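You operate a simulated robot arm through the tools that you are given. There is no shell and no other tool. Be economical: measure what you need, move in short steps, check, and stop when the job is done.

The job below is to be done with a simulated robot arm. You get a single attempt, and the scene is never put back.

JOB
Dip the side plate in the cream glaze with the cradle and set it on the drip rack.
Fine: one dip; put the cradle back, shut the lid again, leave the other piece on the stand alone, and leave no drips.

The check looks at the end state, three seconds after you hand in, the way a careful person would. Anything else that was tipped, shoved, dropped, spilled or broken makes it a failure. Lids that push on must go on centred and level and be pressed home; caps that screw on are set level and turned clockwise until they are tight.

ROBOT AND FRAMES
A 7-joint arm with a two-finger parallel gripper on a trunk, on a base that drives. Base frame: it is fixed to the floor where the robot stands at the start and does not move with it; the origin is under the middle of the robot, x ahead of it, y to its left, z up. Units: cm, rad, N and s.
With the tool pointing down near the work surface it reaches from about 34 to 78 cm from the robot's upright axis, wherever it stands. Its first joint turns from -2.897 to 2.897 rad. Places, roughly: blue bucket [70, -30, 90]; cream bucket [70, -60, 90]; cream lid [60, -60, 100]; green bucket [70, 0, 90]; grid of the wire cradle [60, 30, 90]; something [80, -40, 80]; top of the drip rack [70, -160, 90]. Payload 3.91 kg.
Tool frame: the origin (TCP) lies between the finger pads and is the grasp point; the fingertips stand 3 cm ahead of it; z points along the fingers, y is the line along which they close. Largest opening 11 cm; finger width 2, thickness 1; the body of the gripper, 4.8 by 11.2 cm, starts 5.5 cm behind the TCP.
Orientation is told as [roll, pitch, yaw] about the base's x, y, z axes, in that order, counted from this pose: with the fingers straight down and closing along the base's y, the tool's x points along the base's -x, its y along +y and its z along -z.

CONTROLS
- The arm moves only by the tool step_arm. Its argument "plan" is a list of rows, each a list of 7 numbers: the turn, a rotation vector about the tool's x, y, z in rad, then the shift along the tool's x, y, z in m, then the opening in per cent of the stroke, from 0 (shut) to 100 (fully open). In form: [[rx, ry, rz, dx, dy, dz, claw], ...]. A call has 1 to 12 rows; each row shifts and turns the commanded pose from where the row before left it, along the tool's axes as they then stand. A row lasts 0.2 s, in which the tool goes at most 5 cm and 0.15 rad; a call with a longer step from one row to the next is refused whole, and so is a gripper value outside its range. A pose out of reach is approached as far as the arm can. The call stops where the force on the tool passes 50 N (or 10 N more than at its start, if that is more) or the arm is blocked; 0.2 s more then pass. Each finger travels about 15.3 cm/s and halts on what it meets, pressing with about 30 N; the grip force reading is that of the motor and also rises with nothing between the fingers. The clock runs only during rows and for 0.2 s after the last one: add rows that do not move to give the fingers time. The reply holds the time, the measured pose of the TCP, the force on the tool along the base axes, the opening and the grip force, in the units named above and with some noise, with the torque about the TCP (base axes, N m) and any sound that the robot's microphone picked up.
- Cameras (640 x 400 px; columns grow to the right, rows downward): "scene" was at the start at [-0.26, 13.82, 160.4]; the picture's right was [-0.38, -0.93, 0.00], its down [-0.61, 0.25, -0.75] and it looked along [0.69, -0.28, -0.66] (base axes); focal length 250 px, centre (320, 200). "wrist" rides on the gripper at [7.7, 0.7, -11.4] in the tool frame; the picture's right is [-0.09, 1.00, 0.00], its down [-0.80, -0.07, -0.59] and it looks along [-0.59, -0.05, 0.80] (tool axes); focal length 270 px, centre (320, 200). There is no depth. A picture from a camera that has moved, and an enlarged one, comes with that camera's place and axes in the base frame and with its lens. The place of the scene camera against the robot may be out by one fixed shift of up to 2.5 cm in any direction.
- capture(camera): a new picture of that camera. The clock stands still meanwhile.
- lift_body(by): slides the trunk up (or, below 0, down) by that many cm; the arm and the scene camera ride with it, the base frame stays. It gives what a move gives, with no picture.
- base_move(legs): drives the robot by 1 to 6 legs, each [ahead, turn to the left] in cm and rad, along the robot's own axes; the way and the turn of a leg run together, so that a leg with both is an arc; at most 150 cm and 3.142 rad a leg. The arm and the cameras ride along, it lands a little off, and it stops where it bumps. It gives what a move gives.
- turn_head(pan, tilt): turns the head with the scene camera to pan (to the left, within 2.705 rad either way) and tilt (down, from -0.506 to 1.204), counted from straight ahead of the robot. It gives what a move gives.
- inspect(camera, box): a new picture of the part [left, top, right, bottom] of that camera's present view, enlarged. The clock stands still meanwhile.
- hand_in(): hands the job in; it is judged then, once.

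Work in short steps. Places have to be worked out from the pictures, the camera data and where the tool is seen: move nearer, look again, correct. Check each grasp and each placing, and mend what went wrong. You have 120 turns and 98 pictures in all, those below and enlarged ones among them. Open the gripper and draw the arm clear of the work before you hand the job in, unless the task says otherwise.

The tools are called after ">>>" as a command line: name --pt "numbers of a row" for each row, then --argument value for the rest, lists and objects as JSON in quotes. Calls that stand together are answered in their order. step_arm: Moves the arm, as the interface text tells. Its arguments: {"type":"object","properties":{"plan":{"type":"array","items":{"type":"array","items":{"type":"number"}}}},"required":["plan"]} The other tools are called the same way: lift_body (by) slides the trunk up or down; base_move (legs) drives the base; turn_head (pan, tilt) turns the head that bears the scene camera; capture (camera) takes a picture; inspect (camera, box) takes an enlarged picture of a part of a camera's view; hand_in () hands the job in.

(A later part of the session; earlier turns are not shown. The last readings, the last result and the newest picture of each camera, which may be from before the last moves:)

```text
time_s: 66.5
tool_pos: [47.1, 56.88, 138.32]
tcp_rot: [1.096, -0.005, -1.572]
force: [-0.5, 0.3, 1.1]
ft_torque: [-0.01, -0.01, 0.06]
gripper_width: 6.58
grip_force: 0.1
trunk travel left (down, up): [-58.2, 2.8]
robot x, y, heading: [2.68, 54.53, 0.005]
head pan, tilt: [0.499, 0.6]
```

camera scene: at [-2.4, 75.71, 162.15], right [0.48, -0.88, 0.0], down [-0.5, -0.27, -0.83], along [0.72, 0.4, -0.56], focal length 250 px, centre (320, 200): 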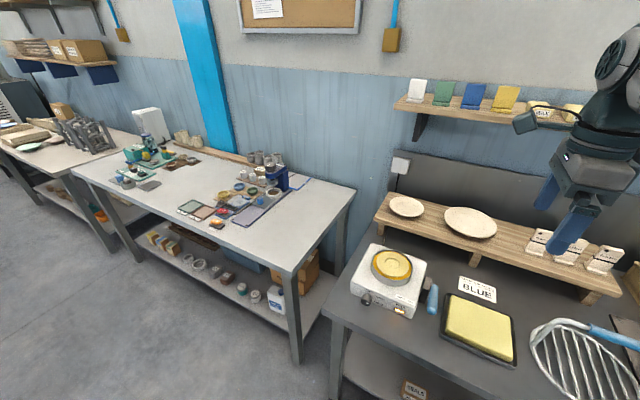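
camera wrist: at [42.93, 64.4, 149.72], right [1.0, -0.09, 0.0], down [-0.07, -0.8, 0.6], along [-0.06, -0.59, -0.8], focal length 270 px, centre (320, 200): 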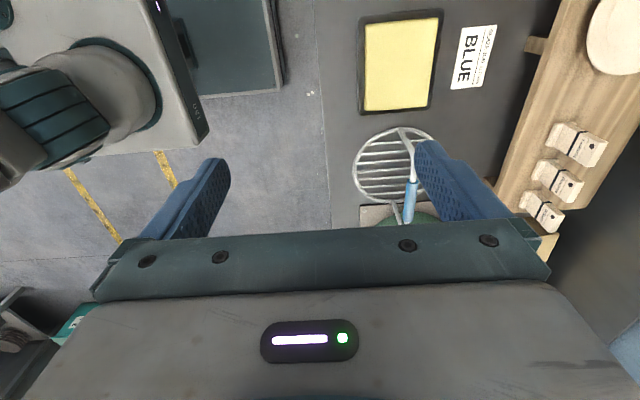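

>>> step_arm --pt "0 0 0 0.001 -0.015 0.039 60" --pt "0 0 0 0.001 -0.015 0.039 60" --pt "0 0 0 0.001 -0.015 0.039 60" --pt "0 0 0 0.001 -0.015 0.039 60" --pt "0 0 0 0.001 -0.015 0.039 60" --pt "0 0 0 0.001 -0.015 0.039 60" --pt "0 0 0 0.001 -0.015 0.039 60" --pt "0 0 0 0.001 -0.015 0.039 60" --pt "0 0 0 0.001 -0.015 0.039 60"

>>> capture --camera "wrist"

>>> capture --camera "scene"

```text
time_s: 68.5
tool_pos: [72.22, 57.55, 110.06]
tcp_rot: [1.096, -0.005, -1.575]
force: [-0.4, -0.7, -0.7]
ft_torque: [0.01, -0.01, -0.01]
gripper_width: 6.6
grip_force: 0.0
trunk travel left (down, up): [-58.2, 2.8]
robot x, y, heading: [2.88, 54.96, 0.003]
head pan, tilt: [0.499, 0.6]
```

```text
63 pictures are left
camera wrist: at [62.45, 65.16, 115.95], right [0.46, -0.09, 0.89], down [-0.56, -0.8, 0.21], along [0.69, -0.59, -0.41], focal length 270 px, centre (320, 200)
```

wrist: 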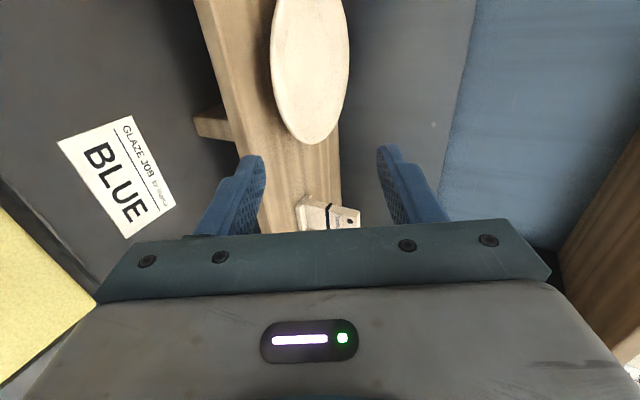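

```text
62 pictures are left
camera scene: at [2.75, 75.72, 162.15], right [0.48, -0.88, 0.0], down [-0.5, -0.27, -0.82], along [0.72, 0.4, -0.57], focal length 250 px, centre (320, 200)
```

scene: 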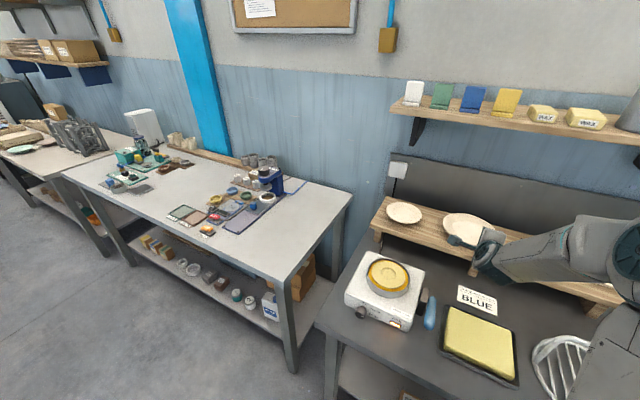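

I need better depth: move closer (to about (76, 60, 104)) for a second view.

>>> step_arm --pt "0 0 0 0.012 -0.018 0.032 50" --pt "0 0 0 0.013 -0.018 0.031 45"

>>> capture --camera "wrist"

```text
time_s: 69.2
tool_pos: [76.14, 59.99, 104.08]
tcp_rot: [1.096, -0.004, -1.571]
force: [0.2, 0.3, -0.3]
ft_torque: [0.04, 0.0, -0.02]
gripper_width: 4.96
grip_force: 0.1
trunk travel left (down, up): [-58.2, 2.8]
robot x, y, heading: [3.0, 54.38, 0.004]
head pan, tilt: [0.499, 0.6]
```

```text
61 pictures are left
camera wrist: at [66.46, 67.62, 109.95], right [0.46, -0.09, 0.89], down [-0.56, -0.8, 0.21], along [0.69, -0.59, -0.41], focal length 270 px, centre (320, 200)
```

wrist: 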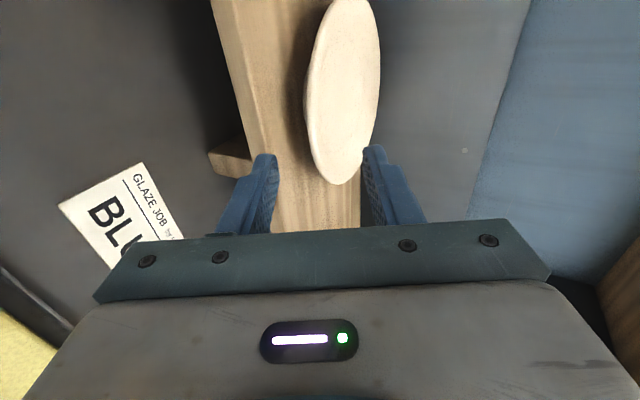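

Rim: centre ≈ (94, 60.5), radius ≈ 9.5, z ≈ 98.9, front edge x ≈ 84.6. I zoom to judge the gap under the rim.

>>> inspect --camera "wrist" --box '[190, 0, 410, 210]'

```text
1.90 times, centred on (300, 105) of wrist
camera zoom: at [66.46, 67.62, 109.95], right [0.46, -0.09, 0.89], down [-0.56, -0.8, 0.21], along [0.69, -0.59, -0.41], focal length 515 px, centre (358, 381)
```

zoom: 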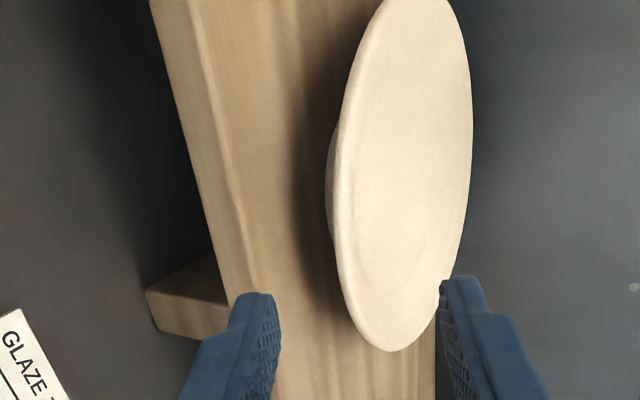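

Board top ≈ 96, so about 2.3 cm free under the rim. I flatten the tilt to 17° and line up, then look.

>>> step_arm --pt "-0.09 0 0 0.005 0 0 30" --pt "-0.084 0 0 0 0 0 24" --pt "0 0 0 0 -0.022 0.0 24" --pt "0 0 0 0 0 0.025 24"

>>> capture --camera "wrist"

```text
time_s: 70.2
tool_pos: [78.03, 60.57, 101.28]
tcp_rot: [1.271, -0.003, -1.573]
force: [0.1, 0.2, 0.0]
ft_torque: [-0.02, 0.0, 0.0]
gripper_width: 2.63
grip_force: 0.0
trunk travel left (down, up): [-58.2, 2.8]
robot x, y, heading: [3.16, 54.39, 0.004]
head pan, tilt: [0.499, 0.6]
```

```text
59 pictures are left
camera wrist: at [67.3, 68.14, 105.28], right [0.29, -0.08, 0.95], down [-0.59, -0.8, 0.11], along [0.75, -0.59, -0.29], focal length 270 px, centre (320, 200)
```

wrist: 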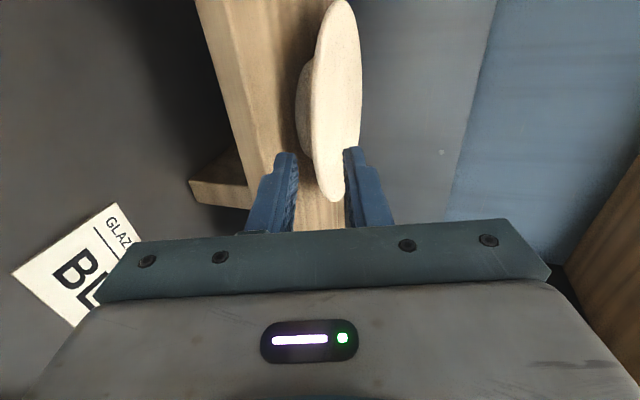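

Aligned; advance 3.5 cm and check.

>>> step_arm --pt "0 0 0 0 0 0.018 24" --pt "0 0 0 0 0 0.018 24"

>>> inspect --camera "wrist" --box '[200, 20, 440, 240]'

```text
time_s: 70.8
tool_pos: [81.39, 60.57, 100.26]
tcp_rot: [1.269, -0.004, -1.572]
force: [0.2, 0.3, 0.0]
ft_torque: [0.01, -0.01, -0.02]
gripper_width: 2.64
grip_force: 0.0
trunk travel left (down, up): [-58.2, 2.8]
robot x, y, heading: [3.09, 54.17, 0.001]
head pan, tilt: [0.499, 0.6]
```

```text
1.82 times, centred on (320, 130) of wrist
camera zoom: at [70.75, 68.15, 104.26], right [0.3, -0.09, 0.95], down [-0.59, -0.8, 0.11], along [0.75, -0.59, -0.29], focal length 491 px, centre (320, 327)
```

zoom: 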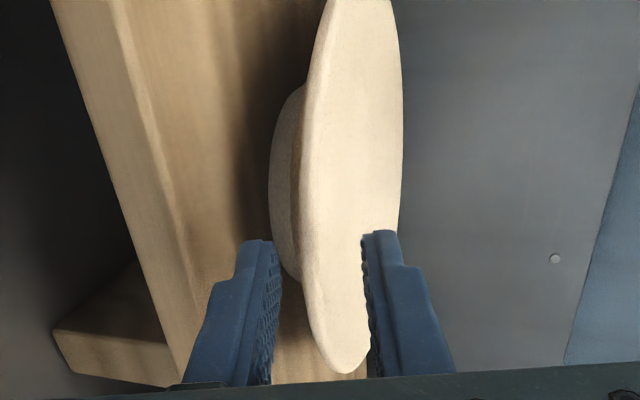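

Rim lies between the fingers. Advance 2 cm more and close.

>>> step_arm --pt "0 0 0 0 0 0.011 24" --pt "0 0 0 0 0 0.011 24"

>>> inspect --camera "wrist" --box '[200, 20, 440, 240]'

```text
time_s: 71.3
tool_pos: [83.45, 60.56, 99.55]
tcp_rot: [1.267, -0.004, -1.571]
force: [0.5, 0.8, -0.3]
ft_torque: [0.0, 0.01, 0.03]
gripper_width: 2.62
grip_force: 0.0
trunk travel left (down, up): [-58.2, 2.8]
robot x, y, heading: [3.01, 54.2, 0.001]
head pan, tilt: [0.499, 0.6]
```

```text
1.82 times, centred on (320, 130) of wrist
camera zoom: at [72.82, 68.13, 103.6], right [0.3, -0.08, 0.95], down [-0.59, -0.8, 0.11], along [0.75, -0.59, -0.29], focal length 491 px, centre (320, 327)
```

zoom: 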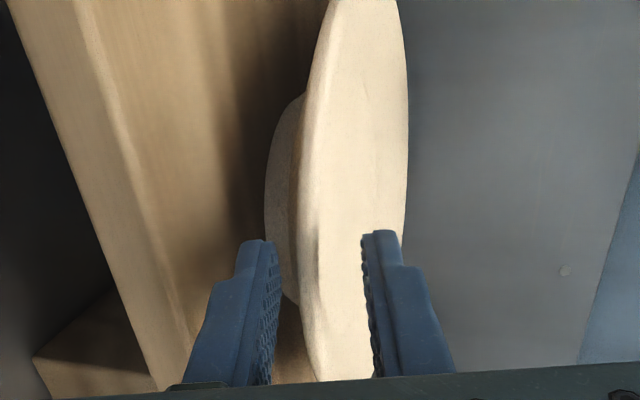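

No contact yet; closing on the rim.

>>> step_arm --pt "0 0 0 0 0 0 15" --pt "0 0 0 0 0 0 8" --pt "0 0 0 0 0 0 0" --pt "0 0 0 0 0 0 0"

>>> capture --camera "wrist"

```text
time_s: 72.3
tool_pos: [83.49, 60.53, 99.57]
tcp_rot: [1.268, -0.003, -1.572]
force: [0.1, -0.1, -2.6]
ft_torque: [-0.03, 0.32, 0.13]
gripper_width: 0.83
grip_force: 29.9
trunk travel left (down, up): [-58.2, 2.8]
robot x, y, heading: [2.99, 54.59, 0.003]
head pan, tilt: [0.499, 0.6]
```

```text
56 pictures are left
camera wrist: at [72.82, 68.11, 103.59], right [0.3, -0.08, 0.95], down [-0.59, -0.8, 0.11], along [0.75, -0.59, -0.29], focal length 270 px, centre (320, 200)
```

wrist: 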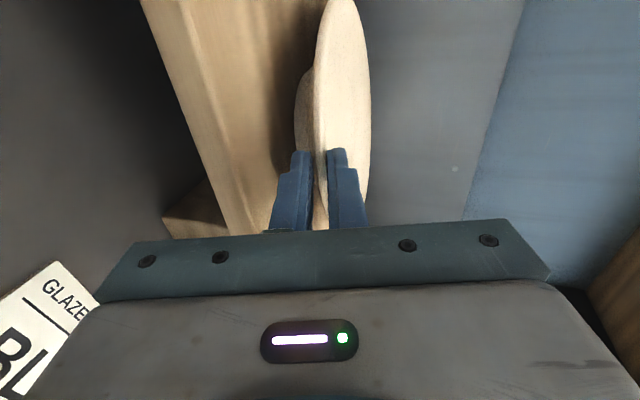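

Gripped at 0.83 cm. Lift straight up 8 cm slowly and check.

>>> step_arm --pt "0 0 0 0 0.0095 -0.003 0" --pt "0 0 0 0 0.0095 -0.003 0" --pt "0 0 0 0 0.019 -0.006 0" --pt "0 0 0 0 0.019 -0.006 0" --pt "0 0 0 0 0.019 -0.006 0"

>>> capture --camera "wrist"

```text
time_s: 73.5
tool_pos: [83.24, 60.4, 107.42]
tcp_rot: [1.272, -0.003, -1.571]
force: [0.5, 0.7, 0.5]
ft_torque: [0.0, 0.0, -0.05]
gripper_width: 0.0
grip_force: 30.4
trunk travel left (down, up): [-58.2, 2.8]
robot x, y, heading: [2.88, 54.3, 0.006]
head pan, tilt: [0.499, 0.6]
```

```text
55 pictures are left
camera wrist: at [72.72, 68.13, 111.6], right [0.29, -0.08, 0.95], down [-0.59, -0.8, 0.11], along [0.75, -0.59, -0.28], focal length 270 px, centre (320, 200)
```

wrist: 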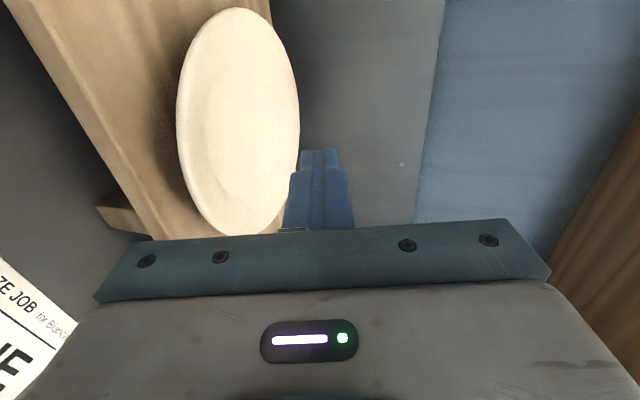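

The rim slipped out (too shallow, and the tool sloped downhill); the plate is still in place on the stand. I'll retry deeper and flatter (11° tilt), then tip the tool up while lifting so the plate rests into the grip.

>>> step_arm --pt "0 0 0 0 -0.013 -0.043 10" --pt "0 0 0 0 -0.033 0.01 24" --pt "0 0 0 0 -0.034 0.0105 24" --pt "-0.108 0 0 -0.001 0 0 24" --pt "0 0 0 0 0 0 24"

>>> inspect --camera "wrist" --box '[200, 20, 440, 240]'

```text
time_s: 74.8
tool_pos: [78.97, 60.45, 100.46]
tcp_rot: [1.38, -0.002, -1.572]
force: [0.2, 0.2, -0.2]
ft_torque: [-0.01, -0.01, 0.03]
gripper_width: 2.62
grip_force: 0.0
trunk travel left (down, up): [-58.2, 2.8]
robot x, y, heading: [2.92, 54.38, -0.004]
head pan, tilt: [0.499, 0.6]
```

```text
1.82 times, centred on (320, 130) of wrist
camera zoom: at [67.93, 68.06, 103.37], right [0.19, -0.09, 0.98], down [-0.6, -0.8, 0.05], along [0.78, -0.59, -0.2], focal length 491 px, centre (320, 327)
```

zoom: 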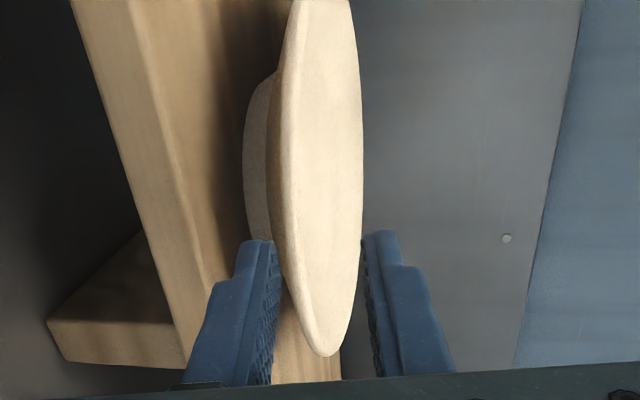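

Rim edge underside is about 97.9; I lower 0.4 cm and advance.

>>> step_arm --pt "0 0 0 0 -0.0045 0.018 24" --pt "0 0 0 0 0 0.018 24" --pt "0 0 0 0 0 0.012 24"

>>> inspect --camera "wrist" --box '[200, 20, 440, 240]'

```text
time_s: 75.5
tool_pos: [83.44, 60.32, 99.05]
tcp_rot: [1.376, -0.002, -1.572]
force: [-0.9, 0.6, 0.0]
ft_torque: [0.02, -0.01, -0.01]
gripper_width: 2.68
grip_force: 0.1
trunk travel left (down, up): [-58.2, 2.8]
robot x, y, heading: [3.05, 54.4, 0.003]
head pan, tilt: [0.499, 0.6]
```

```text
1.82 times, centred on (320, 130) of wrist
camera zoom: at [72.52, 67.97, 102.03], right [0.19, -0.08, 0.98], down [-0.6, -0.8, 0.05], along [0.78, -0.59, -0.2], focal length 491 px, centre (320, 327)
```

zoom: 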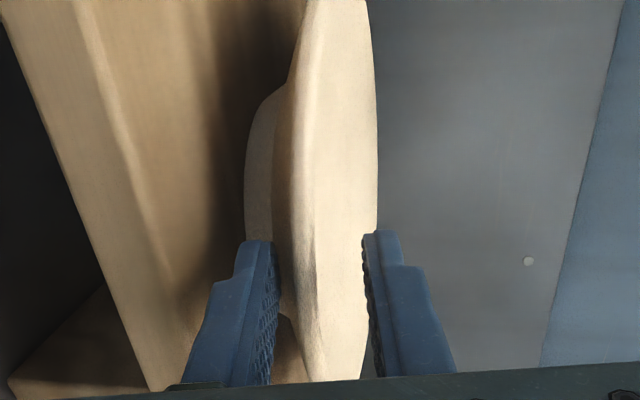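

>>> step_arm --pt "0 0 0 0 0 0.008 24" --pt "0 0 0 0 0 0.008 24"

>>> inspect --camera "wrist" --box '[200, 20, 440, 240]'

```text
time_s: 76.2
tool_pos: [85.03, 60.33, 98.85]
tcp_rot: [1.376, -0.003, -1.572]
force: [-0.7, 0.3, -0.6]
ft_torque: [0.04, 0.0, 0.02]
gripper_width: 2.69
grip_force: 0.9
trunk travel left (down, up): [-58.2, 2.8]
robot x, y, heading: [3.15, 54.21, 0.004]
head pan, tilt: [0.499, 0.6]
```

```text
1.82 times, centred on (320, 130) of wrist
camera zoom: at [74.08, 68.01, 101.73], right [0.19, -0.08, 0.98], down [-0.6, -0.8, 0.05], along [0.78, -0.59, -0.2], focal length 491 px, centre (320, 327)
```

zoom: 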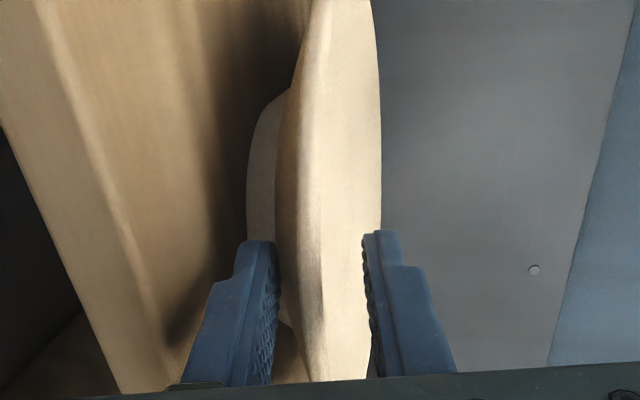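

Deep enough (rim edge about at the TCP). Closing.

>>> step_arm --pt "0 0 0 0 0 0 15" --pt "0 0 0 0 0 0 8" --pt "0 0 0 0 0 0 0" --pt "0 0 0 0 0 0 0"

>>> inspect --camera "wrist" --box '[200, 20, 440, 240]'

```text
time_s: 77.2
tool_pos: [85.09, 60.36, 98.78]
tcp_rot: [1.378, -0.003, -1.571]
force: [0.4, -0.5, -3.7]
ft_torque: [0.03, 0.33, -0.02]
gripper_width: 0.8
grip_force: 29.9
trunk travel left (down, up): [-58.2, 2.8]
robot x, y, heading: [2.55, 54.72, 0.007]
head pan, tilt: [0.499, 0.6]
```

```text
1.82 times, centred on (320, 130) of wrist
camera zoom: at [74.1, 68.0, 101.7], right [0.19, -0.08, 0.98], down [-0.6, -0.8, 0.05], along [0.78, -0.59, -0.2], focal length 491 px, centre (320, 327)
```

zoom: 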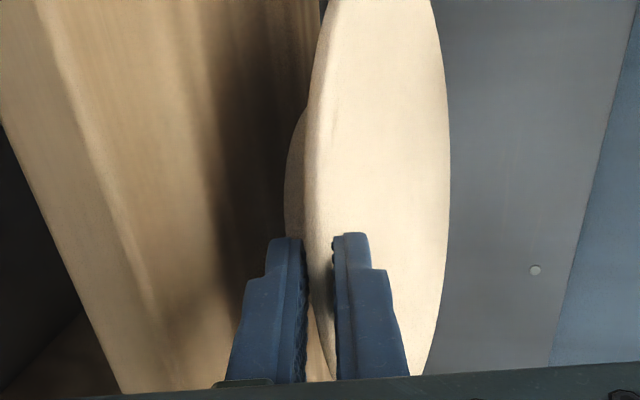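

Now force shows about 3.7 N carried with 0.33 N·m. I tip the tool upward slowly while lifting gently.

>>> step_arm --pt "-0.05 0 0 0 0.003 0 0" --pt "-0.05 0 0 0 0.003 0 0" --pt "-0.05 0 0 0 0.003 0 0" --pt "-0.05 0 0 0 0.003 0 0" --pt "-0.05 0 0 0 0.003 0 0" --pt "-0.05 0 0 0 0.003 0 0"

>>> capture --camera "wrist"

```text
time_s: 78.5
tool_pos: [85.24, 60.35, 100.78]
tcp_rot: [1.676, -0.004, -1.573]
force: [0.0, -0.1, -3.6]
ft_torque: [0.05, 0.37, 0.0]
gripper_width: 0.79
grip_force: 30.0
trunk travel left (down, up): [-58.2, 2.8]
robot x, y, heading: [3.03, 54.45, -0.0]
head pan, tilt: [0.499, 0.6]
```

```text
50 pictures are left
camera wrist: at [73.85, 67.99, 100.12], right [-0.11, -0.08, 0.99], down [-0.58, -0.8, -0.13], along [0.8, -0.59, 0.04], focal length 270 px, centre (320, 200)
```

wrist: 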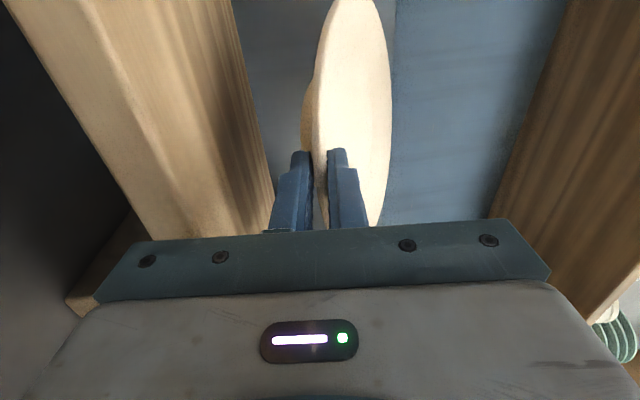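

Plate is held stably. Lift 8 cm more gently.

>>> step_arm --pt "0 0 0 0 0.008 0 0" --pt "0 0 0 0 0.012 0 0" --pt "0 0 0 0 0.014 0 0" --pt "0 0 0 0 0.014 0 0" --pt "0 0 0 0 0.014 0 0" --pt "0 0 0 0 0.01 0 0" --pt "0 0 0 0 0.006 0 0"

>>> base_move --legs '[[-15, 0]]'

>>> turn_head --pan -0.1 --tilt 0.75

>>> capture --camera "scene"

```text
time_s: 80.2
tool_pos: [84.34, 60.56, 108.44]
tcp_rot: [1.677, -0.003, -1.572]
force: [0.7, 0.8, -4.5]
ft_torque: [0.05, 0.35, 0.02]
gripper_width: 0.83
grip_force: 29.4
trunk travel left (down, up): [-58.2, 2.8]
robot x, y, heading: [2.8, 54.69, -0.001]
head pan, tilt: [0.499, 0.6]
```

```text
time_s: 81.5
tool_pos: [69.29, 60.52, 108.46]
tcp_rot: [1.676, -0.002, -1.573]
force: [-0.8, 0.9, -3.3]
ft_torque: [0.09, 0.35, 0.01]
gripper_width: 0.81
grip_force: 29.8
trunk travel left (down, up): [-58.2, 2.8]
robot x, y, heading: [-11.86, 54.17, 0.002]
head pan, tilt: [0.499, 0.6]
```

```text
time_s: 82.5
tool_pos: [69.35, 60.61, 108.48]
tcp_rot: [1.679, -0.004, -1.572]
force: [0.4, 0.2, -3.2]
ft_torque: [0.05, 0.32, 0.02]
gripper_width: 0.81
grip_force: 30.8
trunk travel left (down, up): [-58.2, 2.8]
robot x, y, heading: [-11.93, 54.6, -0.004]
head pan, tilt: [-0.099, 0.75]
```

```text
49 pictures are left
camera scene: at [-11.74, 70.64, 160.86], right [-0.1, -1.0, 0.0], down [-0.68, 0.06, -0.73], along [0.73, -0.07, -0.68], focal length 250 px, centre (320, 200)
```

scene: 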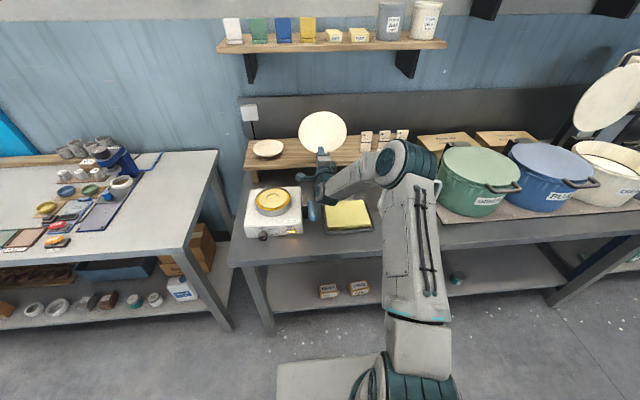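

Plate is held, inclined about 24° relative to the tool, so it will be level with the tool ~24° downward. The cradle's handle bar is about 12 cm above the grid, along y, centred near (59, 28). I raise the plate and drive to opposite the cradle.

>>> step_arm --pt "0 0 0 0 0.015 0 0" --pt "0 0 0 0 0.025 0 0" --pt "0 0 0 0 0.03 0 0" --pt "0 0 0 0 0.03 0 0" --pt "0 0 0 0 0.03 0 0" --pt "0 0 0 0 0.02 0 0" --pt "0 0 0 0 0.01 0 0"

>>> base_move --legs '[[-6, 0], [0, -1.57], [32.5, 0], [0, 1.57]]'

>>> turn_head --pan 0.0 --tilt 0.8

>>> capture --camera "scene"

>>> capture --camera "wrist"

```text
time_s: 84.1
tool_pos: [67.7, 60.38, 124.31]
tcp_rot: [1.676, -0.005, -1.571]
force: [0.1, -0.3, -2.6]
ft_torque: [0.09, 0.34, 0.01]
gripper_width: 0.83
grip_force: 30.3
trunk travel left (down, up): [-58.2, 2.8]
robot x, y, heading: [-11.68, 54.8, 0.005]
head pan, tilt: [-0.099, 0.75]
```

```text
time_s: 94.5
tool_pos: [62.11, 29.13, 124.38]
tcp_rot: [1.677, -0.004, -1.554]
force: [0.2, -0.7, -4.8]
ft_torque: [0.02, 0.31, 0.0]
gripper_width: 0.8
grip_force: 30.3
trunk travel left (down, up): [-58.2, 2.8]
robot x, y, heading: [-17.21, 21.52, 0.025]
head pan, tilt: [-0.099, 0.75]
```

```text
time_s: 95.2
tool_pos: [62.14, 29.13, 124.25]
tcp_rot: [1.677, -0.003, -1.554]
force: [-0.6, -0.4, -3.8]
ft_torque: [0.06, 0.33, 0.01]
gripper_width: 0.82
grip_force: 29.6
trunk travel left (down, up): [-58.2, 2.8]
robot x, y, heading: [-17.13, 21.39, 0.023]
head pan, tilt: [0.0, 0.799]
```

```text
48 pictures are left
camera scene: at [-17.68, 38.73, 160.46], right [0.02, -1.0, 0.0], down [-0.72, -0.01, -0.7], along [0.7, 0.01, -0.72], focal length 250 px, centre (320, 200)
```

scene: 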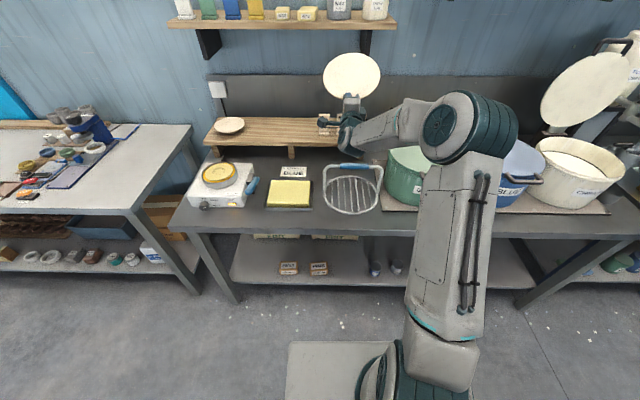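

```text
47 pictures are left
camera wrist: at [50.61, 36.57, 123.74], right [-0.1, -0.09, 0.99], down [-0.57, -0.81, -0.13], along [0.82, -0.58, 0.04], focal length 270 px, centre (320, 200)
```

wrist: 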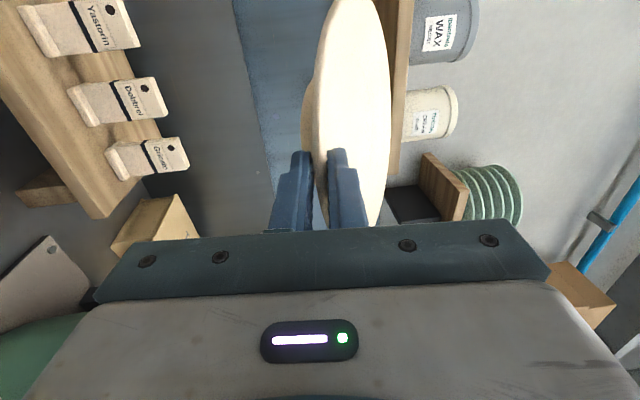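

>>> inspect --camera "scene" --box '[290, 130, 420, 240]'

```text
3.64 times, centred on (355, 185) of scene
camera zoom: at [-17.68, 38.73, 160.46], right [0.02, -1.0, 0.0], down [-0.72, -0.01, -0.7], along [0.7, 0.01, -0.72], focal length 909 px, centre (193, 254)
```

zoom: 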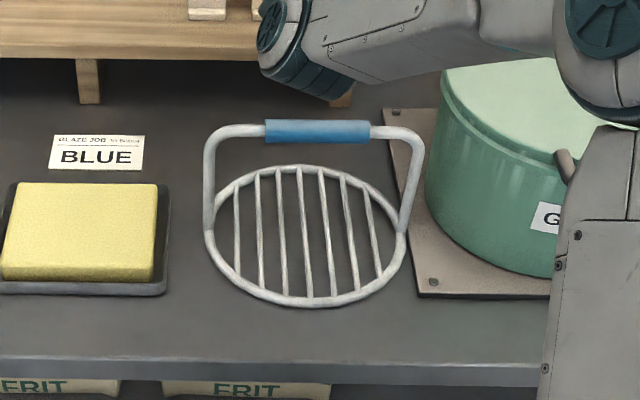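

Cradle: centre ≈ (59.3, 26.7), grid z ≈ 85–86, bar at ≈ (60, 27, 99), uprights at y ≈ 26.7±12. I back the base off 8 cm, tilt the tool down so the plate is level, and draw back in x at height.

>>> base_move --legs '[[-8, 0]]'

>>> step_arm --pt "0.08 0 0 0 0 0 0" --pt "0.11 0 0 0 0 0 0" --pt "0.11 0 0 0 0 0 0" --pt "0.11 0 0 0 0 0 0" --pt "0.11 0 0 0 0 0 0" --pt "0.06 0 0 0 0 0 0"

>>> capture --camera "wrist"

>>> inspect --camera "scene" --box '[260, 40, 480, 240]'

```text
time_s: 96.2
tool_pos: [54.04, 28.96, 124.39]
tcp_rot: [1.677, -0.004, -1.55]
force: [-0.8, 0.0, -2.9]
ft_torque: [0.01, 0.35, -0.03]
gripper_width: 0.82
grip_force: 29.9
trunk travel left (down, up): [-58.2, 2.8]
robot x, y, heading: [-25.76, 21.54, 0.018]
head pan, tilt: [0.0, 0.799]
```

```text
time_s: 97.6
tool_pos: [54.32, 28.85, 123.25]
tcp_rot: [1.109, -0.002, -1.555]
force: [1.0, 0.1, -4.5]
ft_torque: [0.05, 0.35, 0.0]
gripper_width: 0.81
grip_force: 30.1
out of reach, approached as far as the arm can: row 6
trunk travel left (down, up): [-58.2, 2.8]
robot x, y, heading: [-25.41, 21.56, 0.018]
head pan, tilt: [0.0, 0.799]
```

```text
45 pictures are left
camera wrist: at [44.29, 36.27, 128.9], right [0.44, -0.08, 0.89], down [-0.55, -0.81, 0.2], along [0.71, -0.58, -0.4], focal length 270 px, centre (320, 200)
```

wrist: 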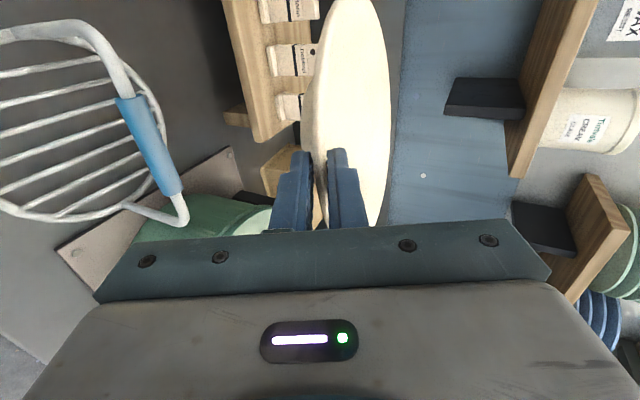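

```text
2.00 times, centred on (370, 140) of scene
camera zoom: at [-25.66, 38.58, 160.46], right [0.02, -1.0, 0.0], down [-0.72, -0.02, -0.7], along [0.7, 0.01, -0.72], focal length 500 px, centre (220, 320)
```

zoom: 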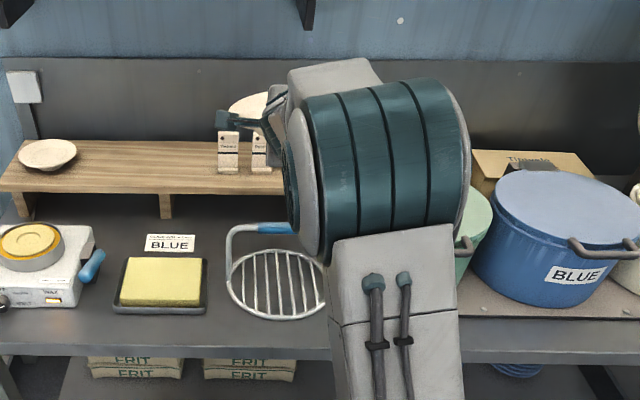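

Tool tilt is near a reach limit at this height, so I'll use the base and trunk: drive back 16 cm, then lower the arm and the trunk.

>>> base_move --legs '[[-16.5, 0]]'

>>> step_arm --pt "0 0 0 0 -0.013 0.007 0" --pt "0 0 0 0 -0.022 0.012 0" --pt "0 0 0 0 -0.026 0.0145 0" --pt "0 0 0 0 -0.026 0.0145 0" --pt "0 0 0 0 -0.022 0.012 0" --pt "0 0 0 0 -0.013 0.007 0"

>>> lift_body --by -12

>>> capture --camera "wrist"

```text
time_s: 99.1
tool_pos: [37.7, 28.34, 123.19]
tcp_rot: [1.111, -0.002, -1.559]
force: [0.0, -0.1, -3.7]
ft_torque: [0.02, 0.34, 0.02]
gripper_width: 0.81
grip_force: 30.0
trunk travel left (down, up): [-58.2, 2.8]
robot x, y, heading: [-41.87, 21.33, 0.017]
head pan, tilt: [0.0, 0.799]
```

```text
time_s: 100.5
tool_pos: [38.5, 28.3, 109.21]
tcp_rot: [1.109, -0.001, -1.557]
force: [0.5, -0.6, -3.7]
ft_torque: [0.04, 0.35, -0.01]
gripper_width: 0.82
grip_force: 29.5
trunk travel left (down, up): [-58.2, 2.8]
robot x, y, heading: [-41.93, 21.15, 0.022]
head pan, tilt: [0.0, 0.799]
```

```text
time_s: 102.0
tool_pos: [38.36, 28.36, 97.24]
tcp_rot: [1.111, -0.001, -1.556]
force: [-0.3, 0.7, -3.1]
ft_torque: [0.05, 0.37, 0.01]
gripper_width: 0.84
grip_force: 29.8
trunk travel left (down, up): [-46.2, 14.8]
robot x, y, heading: [-42.22, 21.35, 0.019]
head pan, tilt: [0.0, 0.799]
```

```text
43 pictures are left
camera wrist: at [28.4, 35.78, 102.95], right [0.44, -0.08, 0.89], down [-0.55, -0.81, 0.2], along [0.71, -0.58, -0.4], focal length 270 px, centre (320, 200)
```

wrist: 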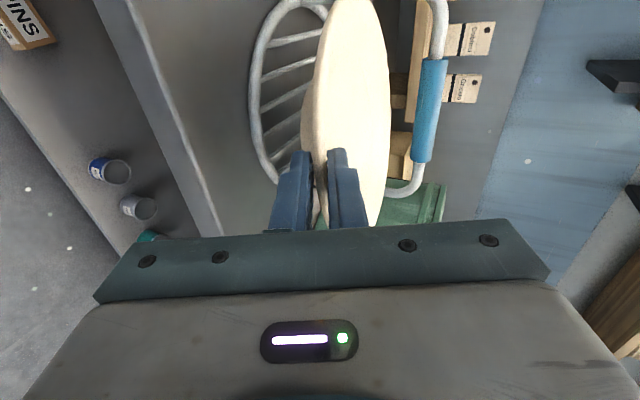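

Everything lines up with the plate between grid and bar. Shift 1.6 cm right, lower 4.5 cm, then drive ahead to slide the plate under the bar.

>>> step_arm --pt "0 0 0 -0.008 0 0 0" --pt "0 0 0 -0.008 0 0 0"

>>> lift_body --by -4.3

>>> base_move --legs '[[6, 0]]'

>>> capture --camera "wrist"

```text
time_s: 102.6
tool_pos: [38.32, 26.79, 97.19]
tcp_rot: [1.111, -0.002, -1.555]
force: [0.4, 0.3, -3.2]
ft_torque: [0.03, 0.3, 0.0]
gripper_width: 0.84
grip_force: 30.1
trunk travel left (down, up): [-46.2, 14.8]
robot x, y, heading: [-42.23, 21.41, 0.021]
head pan, tilt: [0.0, 0.799]
```

```text
time_s: 103.4
tool_pos: [38.33, 26.79, 92.93]
tcp_rot: [1.111, -0.002, -1.557]
force: [-0.1, 0.0, -3.9]
ft_torque: [0.08, 0.32, 0.02]
gripper_width: 0.83
grip_force: 30.1
trunk travel left (down, up): [-41.9, 19.1]
robot x, y, heading: [-42.28, 21.09, 0.021]
head pan, tilt: [0.0, 0.799]
```

```text
time_s: 104.4
tool_pos: [44.43, 26.93, 92.8]
tcp_rot: [1.109, -0.002, -1.556]
force: [0.4, -0.1, -4.0]
ft_torque: [0.07, 0.37, 0.03]
gripper_width: 0.84
grip_force: 29.8
trunk travel left (down, up): [-41.9, 19.1]
robot x, y, heading: [-35.94, 21.55, 0.025]
head pan, tilt: [0.0, 0.799]
```

```text
42 pictures are left
camera wrist: at [34.44, 34.35, 98.63], right [0.44, -0.08, 0.89], down [-0.55, -0.81, 0.2], along [0.71, -0.58, -0.4], focal length 270 px, centre (320, 200)
```

wrist: 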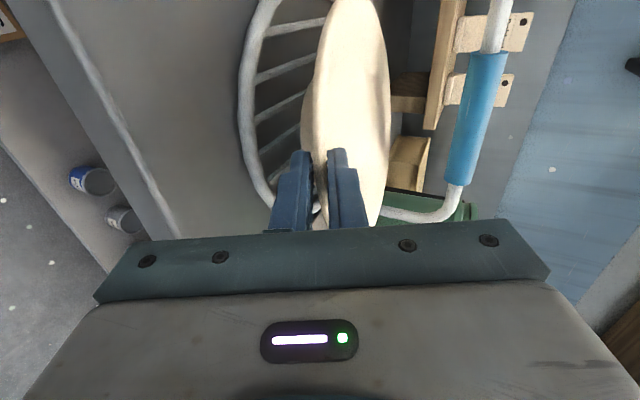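

Clear on both sides. Continue 5.7 cm ahead and then lower toward the grid.

>>> base_move --legs '[[5.7, 0]]'

>>> lift_body --by -2.0

>>> capture --camera "wrist"

>>> inspect --camera "scene" --box '[290, 80, 450, 220]'

```text
time_s: 105.4
tool_pos: [50.12, 26.98, 92.89]
tcp_rot: [1.109, -0.004, -1.557]
force: [0.2, -0.1, -3.7]
ft_torque: [0.04, 0.36, -0.01]
gripper_width: 0.83
grip_force: 29.7
trunk travel left (down, up): [-41.9, 19.1]
robot x, y, heading: [-30.09, 21.47, 0.025]
head pan, tilt: [0.0, 0.799]
```

```text
time_s: 106.0
tool_pos: [50.06, 27.0, 90.94]
tcp_rot: [1.11, -0.001, -1.556]
force: [0.3, -0.4, -3.1]
ft_torque: [0.11, 0.34, 0.04]
gripper_width: 0.83
grip_force: 30.0
trunk travel left (down, up): [-39.9, 21.1]
robot x, y, heading: [-30.2, 21.69, 0.024]
head pan, tilt: [0.0, 0.799]
```

```text
41 pictures are left
camera wrist: at [40.12, 34.48, 96.62], right [0.44, -0.08, 0.89], down [-0.55, -0.81, 0.2], along [0.71, -0.58, -0.4], focal length 270 px, centre (320, 200)
```

wrist: 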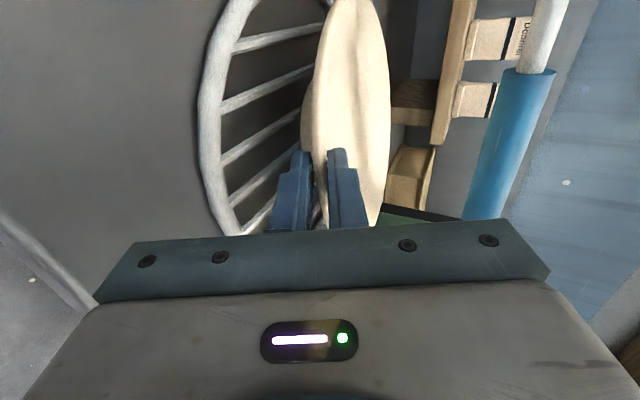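

```text
2.86 times, centred on (370, 150) of scene
camera zoom: at [-30.53, 38.45, 142.16], right [0.02, -1.0, 0.0], down [-0.72, -0.02, -0.7], along [0.7, 0.02, -0.72], focal length 714 px, centre (177, 343)
```

zoom: 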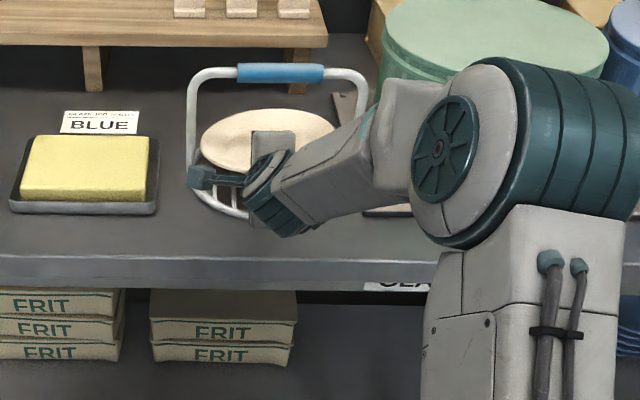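

Plate sits slightly left between the uprights; shift 1 cm right, then lower until contact.

>>> step_arm --pt "0 0 0 -0.005 0 0 0" --pt "0 0 0 -0.005 0 0 0"

>>> lift_body --by -1.2

>>> lift_body --by -0.6

>>> lift_body --by -0.4

>>> capture --camera "wrist"

```text
time_s: 106.6
tool_pos: [50.14, 26.02, 90.85]
tcp_rot: [1.111, 0.0, -1.556]
force: [-0.8, 0.5, -4.0]
ft_torque: [0.05, 0.36, 0.01]
gripper_width: 0.82
grip_force: 29.6
trunk travel left (down, up): [-39.9, 21.1]
robot x, y, heading: [-30.14, 21.83, 0.032]
head pan, tilt: [0.0, 0.799]
```

```text
time_s: 107.2
tool_pos: [50.05, 26.01, 89.94]
tcp_rot: [1.115, -0.002, -1.558]
force: [-0.4, -0.7, 2.7]
ft_torque: [0.19, -0.38, 0.03]
gripper_width: 0.81
grip_force: 30.5
trunk travel left (down, up): [-38.7, 22.3]
robot x, y, heading: [-29.81, 21.38, 0.021]
head pan, tilt: [0.0, 0.799]
```

```text
time_s: 107.8
tool_pos: [49.91, 25.98, 89.33]
tcp_rot: [1.114, -0.001, -1.557]
force: [-3.6, 1.2, 11.2]
ft_torque: [0.47, -0.84, 0.15]
gripper_width: 0.89
grip_force: 30.2
trunk travel left (down, up): [-38.1, 22.9]
robot x, y, heading: [-30.68, 21.56, 0.026]
head pan, tilt: [0.0, 0.799]
```

```text
time_s: 108.3
tool_pos: [49.94, 26.09, 89.14]
tcp_rot: [1.115, -0.003, -1.555]
force: [-8.0, -0.1, 17.2]
ft_torque: [0.55, -0.97, 0.21]
gripper_width: 0.99
grip_force: 30.4
trunk travel left (down, up): [-37.7, 23.3]
robot x, y, heading: [-30.2, 21.25, 0.018]
head pan, tilt: [0.0, 0.799]
```

```text
39 pictures are left
camera wrist: at [39.93, 33.48, 94.76], right [0.44, -0.08, 0.89], down [-0.55, -0.81, 0.2], along [0.71, -0.58, -0.4], focal length 270 px, centre (320, 200)
```

wrist: 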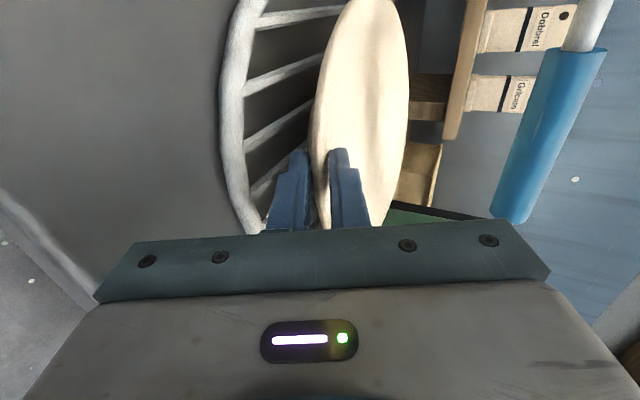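

Contact with the grid at TCP z ≈ 89.9. Relieve pressure slightly and open slowly.

>>> lift_body --by 0.5

>>> step_arm --pt "0 0 0 0 0 0 10" --pt "0 0 0 0 0 0 14" --pt "0 0 0 0 0 0 18" --pt "0 0 0 0 0 0 22"

>>> capture --camera "wrist"

```text
time_s: 108.8
tool_pos: [50.12, 25.98, 89.32]
tcp_rot: [1.109, -0.003, -1.555]
force: [-0.1, -0.8, 8.3]
ft_torque: [0.45, -0.71, 0.07]
gripper_width: 0.93
grip_force: 30.1
trunk travel left (down, up): [-38.2, 22.8]
robot x, y, heading: [-30.41, 21.22, 0.024]
head pan, tilt: [0.0, 0.799]
```

```text
time_s: 109.8
tool_pos: [50.04, 26.01, 89.22]
tcp_rot: [1.11, -0.002, -1.557]
force: [0.2, -0.7, -0.5]
ft_torque: [0.02, -0.01, 0.02]
gripper_width: 2.44
grip_force: 0.0
trunk travel left (down, up): [-38.2, 22.8]
robot x, y, heading: [-30.26, 21.37, 0.022]
head pan, tilt: [0.0, 0.799]
```

```text
38 pictures are left
camera wrist: at [40.11, 33.46, 94.95], right [0.44, -0.08, 0.89], down [-0.55, -0.81, 0.2], along [0.71, -0.58, -0.4], focal length 270 px, centre (320, 200)
```

wrist: 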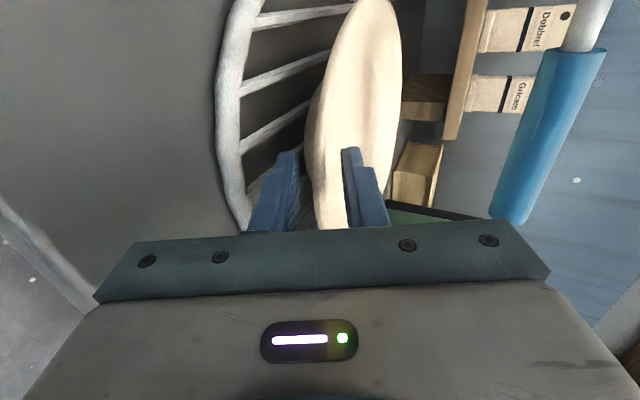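

Plate released with no residual force. Withdraw along the tool axis.

>>> step_arm --pt "0 0 0 0 0 -0.01 22" --pt "0 0 0 0 0 -0.015 22" --pt "0 0 0 0 0 -0.015 22" --pt "0 0 0 0 0 -0.02 22" --pt "0 0 0 0 0 -0.03 22"

>>> base_move --legs '[[-6, 0]]'

>>> capture --camera "wrist"

```text
time_s: 111.0
tool_pos: [41.98, 26.04, 93.39]
tcp_rot: [1.11, -0.003, -1.557]
force: [0.6, 0.4, -0.9]
ft_torque: [0.0, 0.01, 0.0]
gripper_width: 2.4
grip_force: 0.0
trunk travel left (down, up): [-38.2, 22.8]
robot x, y, heading: [-30.32, 21.5, 0.019]
head pan, tilt: [0.0, 0.799]
```

```text
time_s: 112.0
tool_pos: [36.01, 25.82, 93.23]
tcp_rot: [1.109, -0.001, -1.557]
force: [0.6, 0.0, 0.3]
ft_torque: [-0.01, 0.0, 0.0]
gripper_width: 2.41
grip_force: 0.0
trunk travel left (down, up): [-38.2, 22.8]
robot x, y, heading: [-36.02, 21.1, 0.025]
head pan, tilt: [0.0, 0.799]
```

```text
37 pictures are left
camera wrist: at [26.02, 33.29, 98.99], right [0.44, -0.08, 0.89], down [-0.55, -0.81, 0.2], along [0.71, -0.58, -0.4], focal length 270 px, centre (320, 200)
```

wrist: 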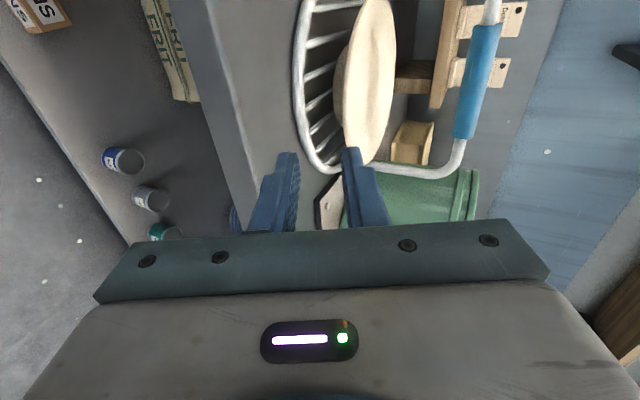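

Plate rests well on the grid. Now raise, turn the tool vertical, and move above the cradle's handle.

>>> lift_body --by 22

>>> step_arm --pt "0.139 0 0 0 0 0 60" --pt "0.139 0 0 0 0 0 60" --pt "0.139 0 0 0 0 0 60" --pt "0.139 0 0 0 0 0 60" --pt "0.139 0 0 0 0 0 60" --pt "0.139 0 0 0 0 0 60" --pt "0.139 0 0 0 0 0 60" --pt "0.138 0 0.015 0 0 0 60" --pt "0 0 0 0 -0.03 0 60" --pt "0 0 0 0 -0.03 0 60"

>>> base_move --legs '[[27, 0]]'

>>> capture --camera "wrist"

```text
time_s: 114.3
tool_pos: [36.01, 25.88, 115.34]
tcp_rot: [1.11, -0.001, -1.558]
force: [-0.3, 0.0, 0.3]
ft_torque: [0.01, -0.01, 0.0]
gripper_width: 2.4
grip_force: 0.1
trunk travel left (down, up): [-60.2, 0.8]
robot x, y, heading: [-36.12, 21.42, 0.021]
head pan, tilt: [0.0, 0.799]
```

```text
time_s: 116.5
tool_pos: [29.85, 25.75, 115.34]
tcp_rot: [-0.001, -0.001, -1.572]
force: [0.0, -1.0, -0.1]
ft_torque: [0.02, -0.02, 0.0]
gripper_width: 6.59
grip_force: 0.0
trunk travel left (down, up): [-60.2, 0.8]
robot x, y, heading: [-36.49, 21.36, 0.022]
head pan, tilt: [0.0, 0.799]
```

```text
time_s: 118.5
tool_pos: [56.72, 26.53, 115.19]
tcp_rot: [0.0, -0.003, -1.571]
force: [0.3, -0.3, -0.2]
ft_torque: [-0.02, 0.0, -0.01]
gripper_width: 6.58
grip_force: 0.0
trunk travel left (down, up): [-60.2, 0.8]
robot x, y, heading: [-9.59, 22.01, 0.023]
head pan, tilt: [0.0, 0.799]
```

```text
36 pictures are left
camera wrist: at [57.59, 34.02, 126.72], right [1.0, -0.09, 0.0], down [-0.07, -0.8, 0.6], along [-0.05, -0.59, -0.8], focal length 270 px, centre (320, 200)
```

wrist: 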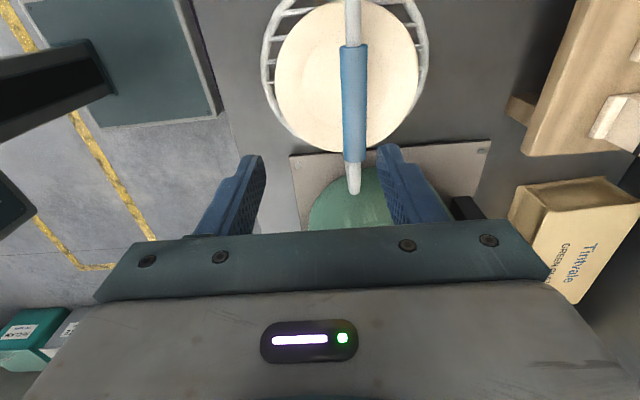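

Handle bar at about (60.2, 25, 99.5); shift over it and descend.

>>> step_arm --pt "0 0 0 -0.015 0.034 0 60" --pt "0 0 0 0 0 0.04 60" --pt "0 0 0 0 0 0.04 60" --pt "0 0 0 0 0 0.03 60"

>>> capture --camera "wrist"

```text
time_s: 119.5
tool_pos: [60.06, 24.98, 104.25]
tcp_rot: [-0.001, -0.003, -1.572]
force: [0.5, -1.0, 0.3]
ft_torque: [-0.01, -0.05, -0.01]
gripper_width: 6.6
grip_force: 0.0
trunk travel left (down, up): [-60.2, 0.8]
robot x, y, heading: [-9.5, 21.89, 0.022]
head pan, tilt: [0.0, 0.799]
```

```text
35 pictures are left
camera wrist: at [60.9, 32.54, 115.73], right [1.0, -0.09, 0.0], down [-0.07, -0.8, 0.6], along [-0.05, -0.59, -0.8], focal length 270 px, centre (320, 200)
```

wrist: 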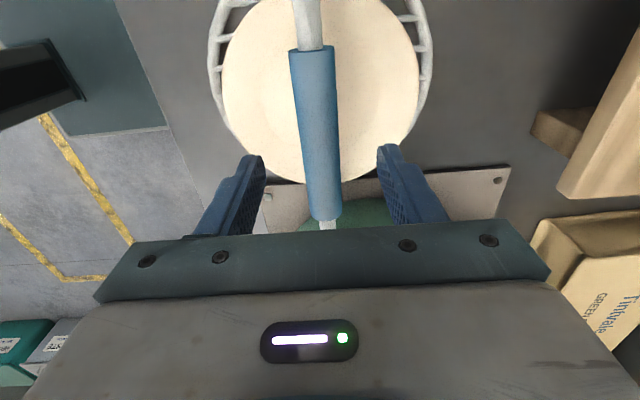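

Centred. Descend to z ≈ 100.6 and close on the handle.

>>> step_arm --pt "0 0 0 0.003 0 0.02 60" --pt "0 0 0 0 0 0.017 50" --pt "0 0 0 0 0 0 20" --pt "0 0 0 0 0 0 0" --pt "0 0 0 0 0 0 0"

>>> capture --camera "wrist"

```text
time_s: 120.7
tool_pos: [60.06, 25.3, 100.63]
tcp_rot: [-0.001, -0.003, -1.573]
force: [0.5, 0.3, 0.3]
ft_torque: [0.04, -0.05, 0.04]
gripper_width: 2.43
grip_force: 30.0
trunk travel left (down, up): [-60.2, 0.8]
robot x, y, heading: [-9.46, 21.89, 0.024]
head pan, tilt: [0.0, 0.799]
```

```text
34 pictures are left
camera wrist: at [60.89, 32.83, 112.09], right [1.0, -0.09, 0.0], down [-0.07, -0.8, 0.6], along [-0.05, -0.59, -0.8], focal length 270 px, centre (320, 200)
```

wrist: 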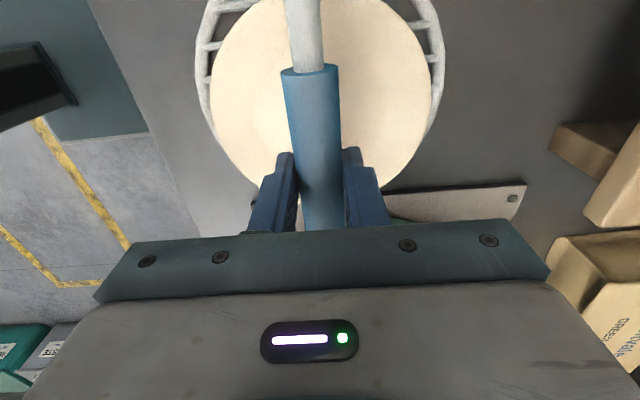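

Gripped (2.43 cm). Cradle home: TCP (60.1, 25.3, 100.6). Lift gently 3 cm and check.

>>> step_arm --pt "0 0 0 0 0 -0.005 0" --pt "0 0 0 0 0 -0.005 0" --pt "0 0 0 0 0 -0.01 0" --pt "0 0 0 0 0 -0.01 0" --pt "0 0 0 0 0 0 0"

>>> capture --camera "wrist"

```text
time_s: 121.8
tool_pos: [60.17, 25.23, 103.66]
tcp_rot: [-0.001, -0.001, -1.574]
force: [0.0, 0.6, -6.7]
ft_torque: [0.03, -0.01, -0.02]
gripper_width: 2.43
grip_force: 30.2
trunk travel left (down, up): [-60.2, 0.8]
robot x, y, heading: [-9.14, 22.29, 0.022]
head pan, tilt: [0.0, 0.799]
```

```text
33 pictures are left
camera wrist: at [60.95, 32.81, 115.01], right [1.0, -0.09, 0.0], down [-0.07, -0.8, 0.6], along [-0.05, -0.59, -0.8], focal length 270 px, centre (320, 200)
```

wrist: 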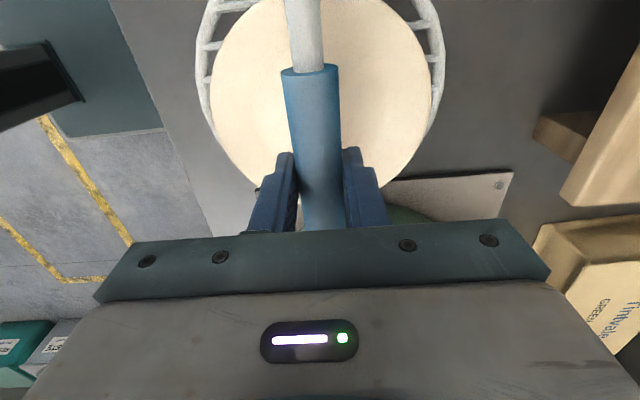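

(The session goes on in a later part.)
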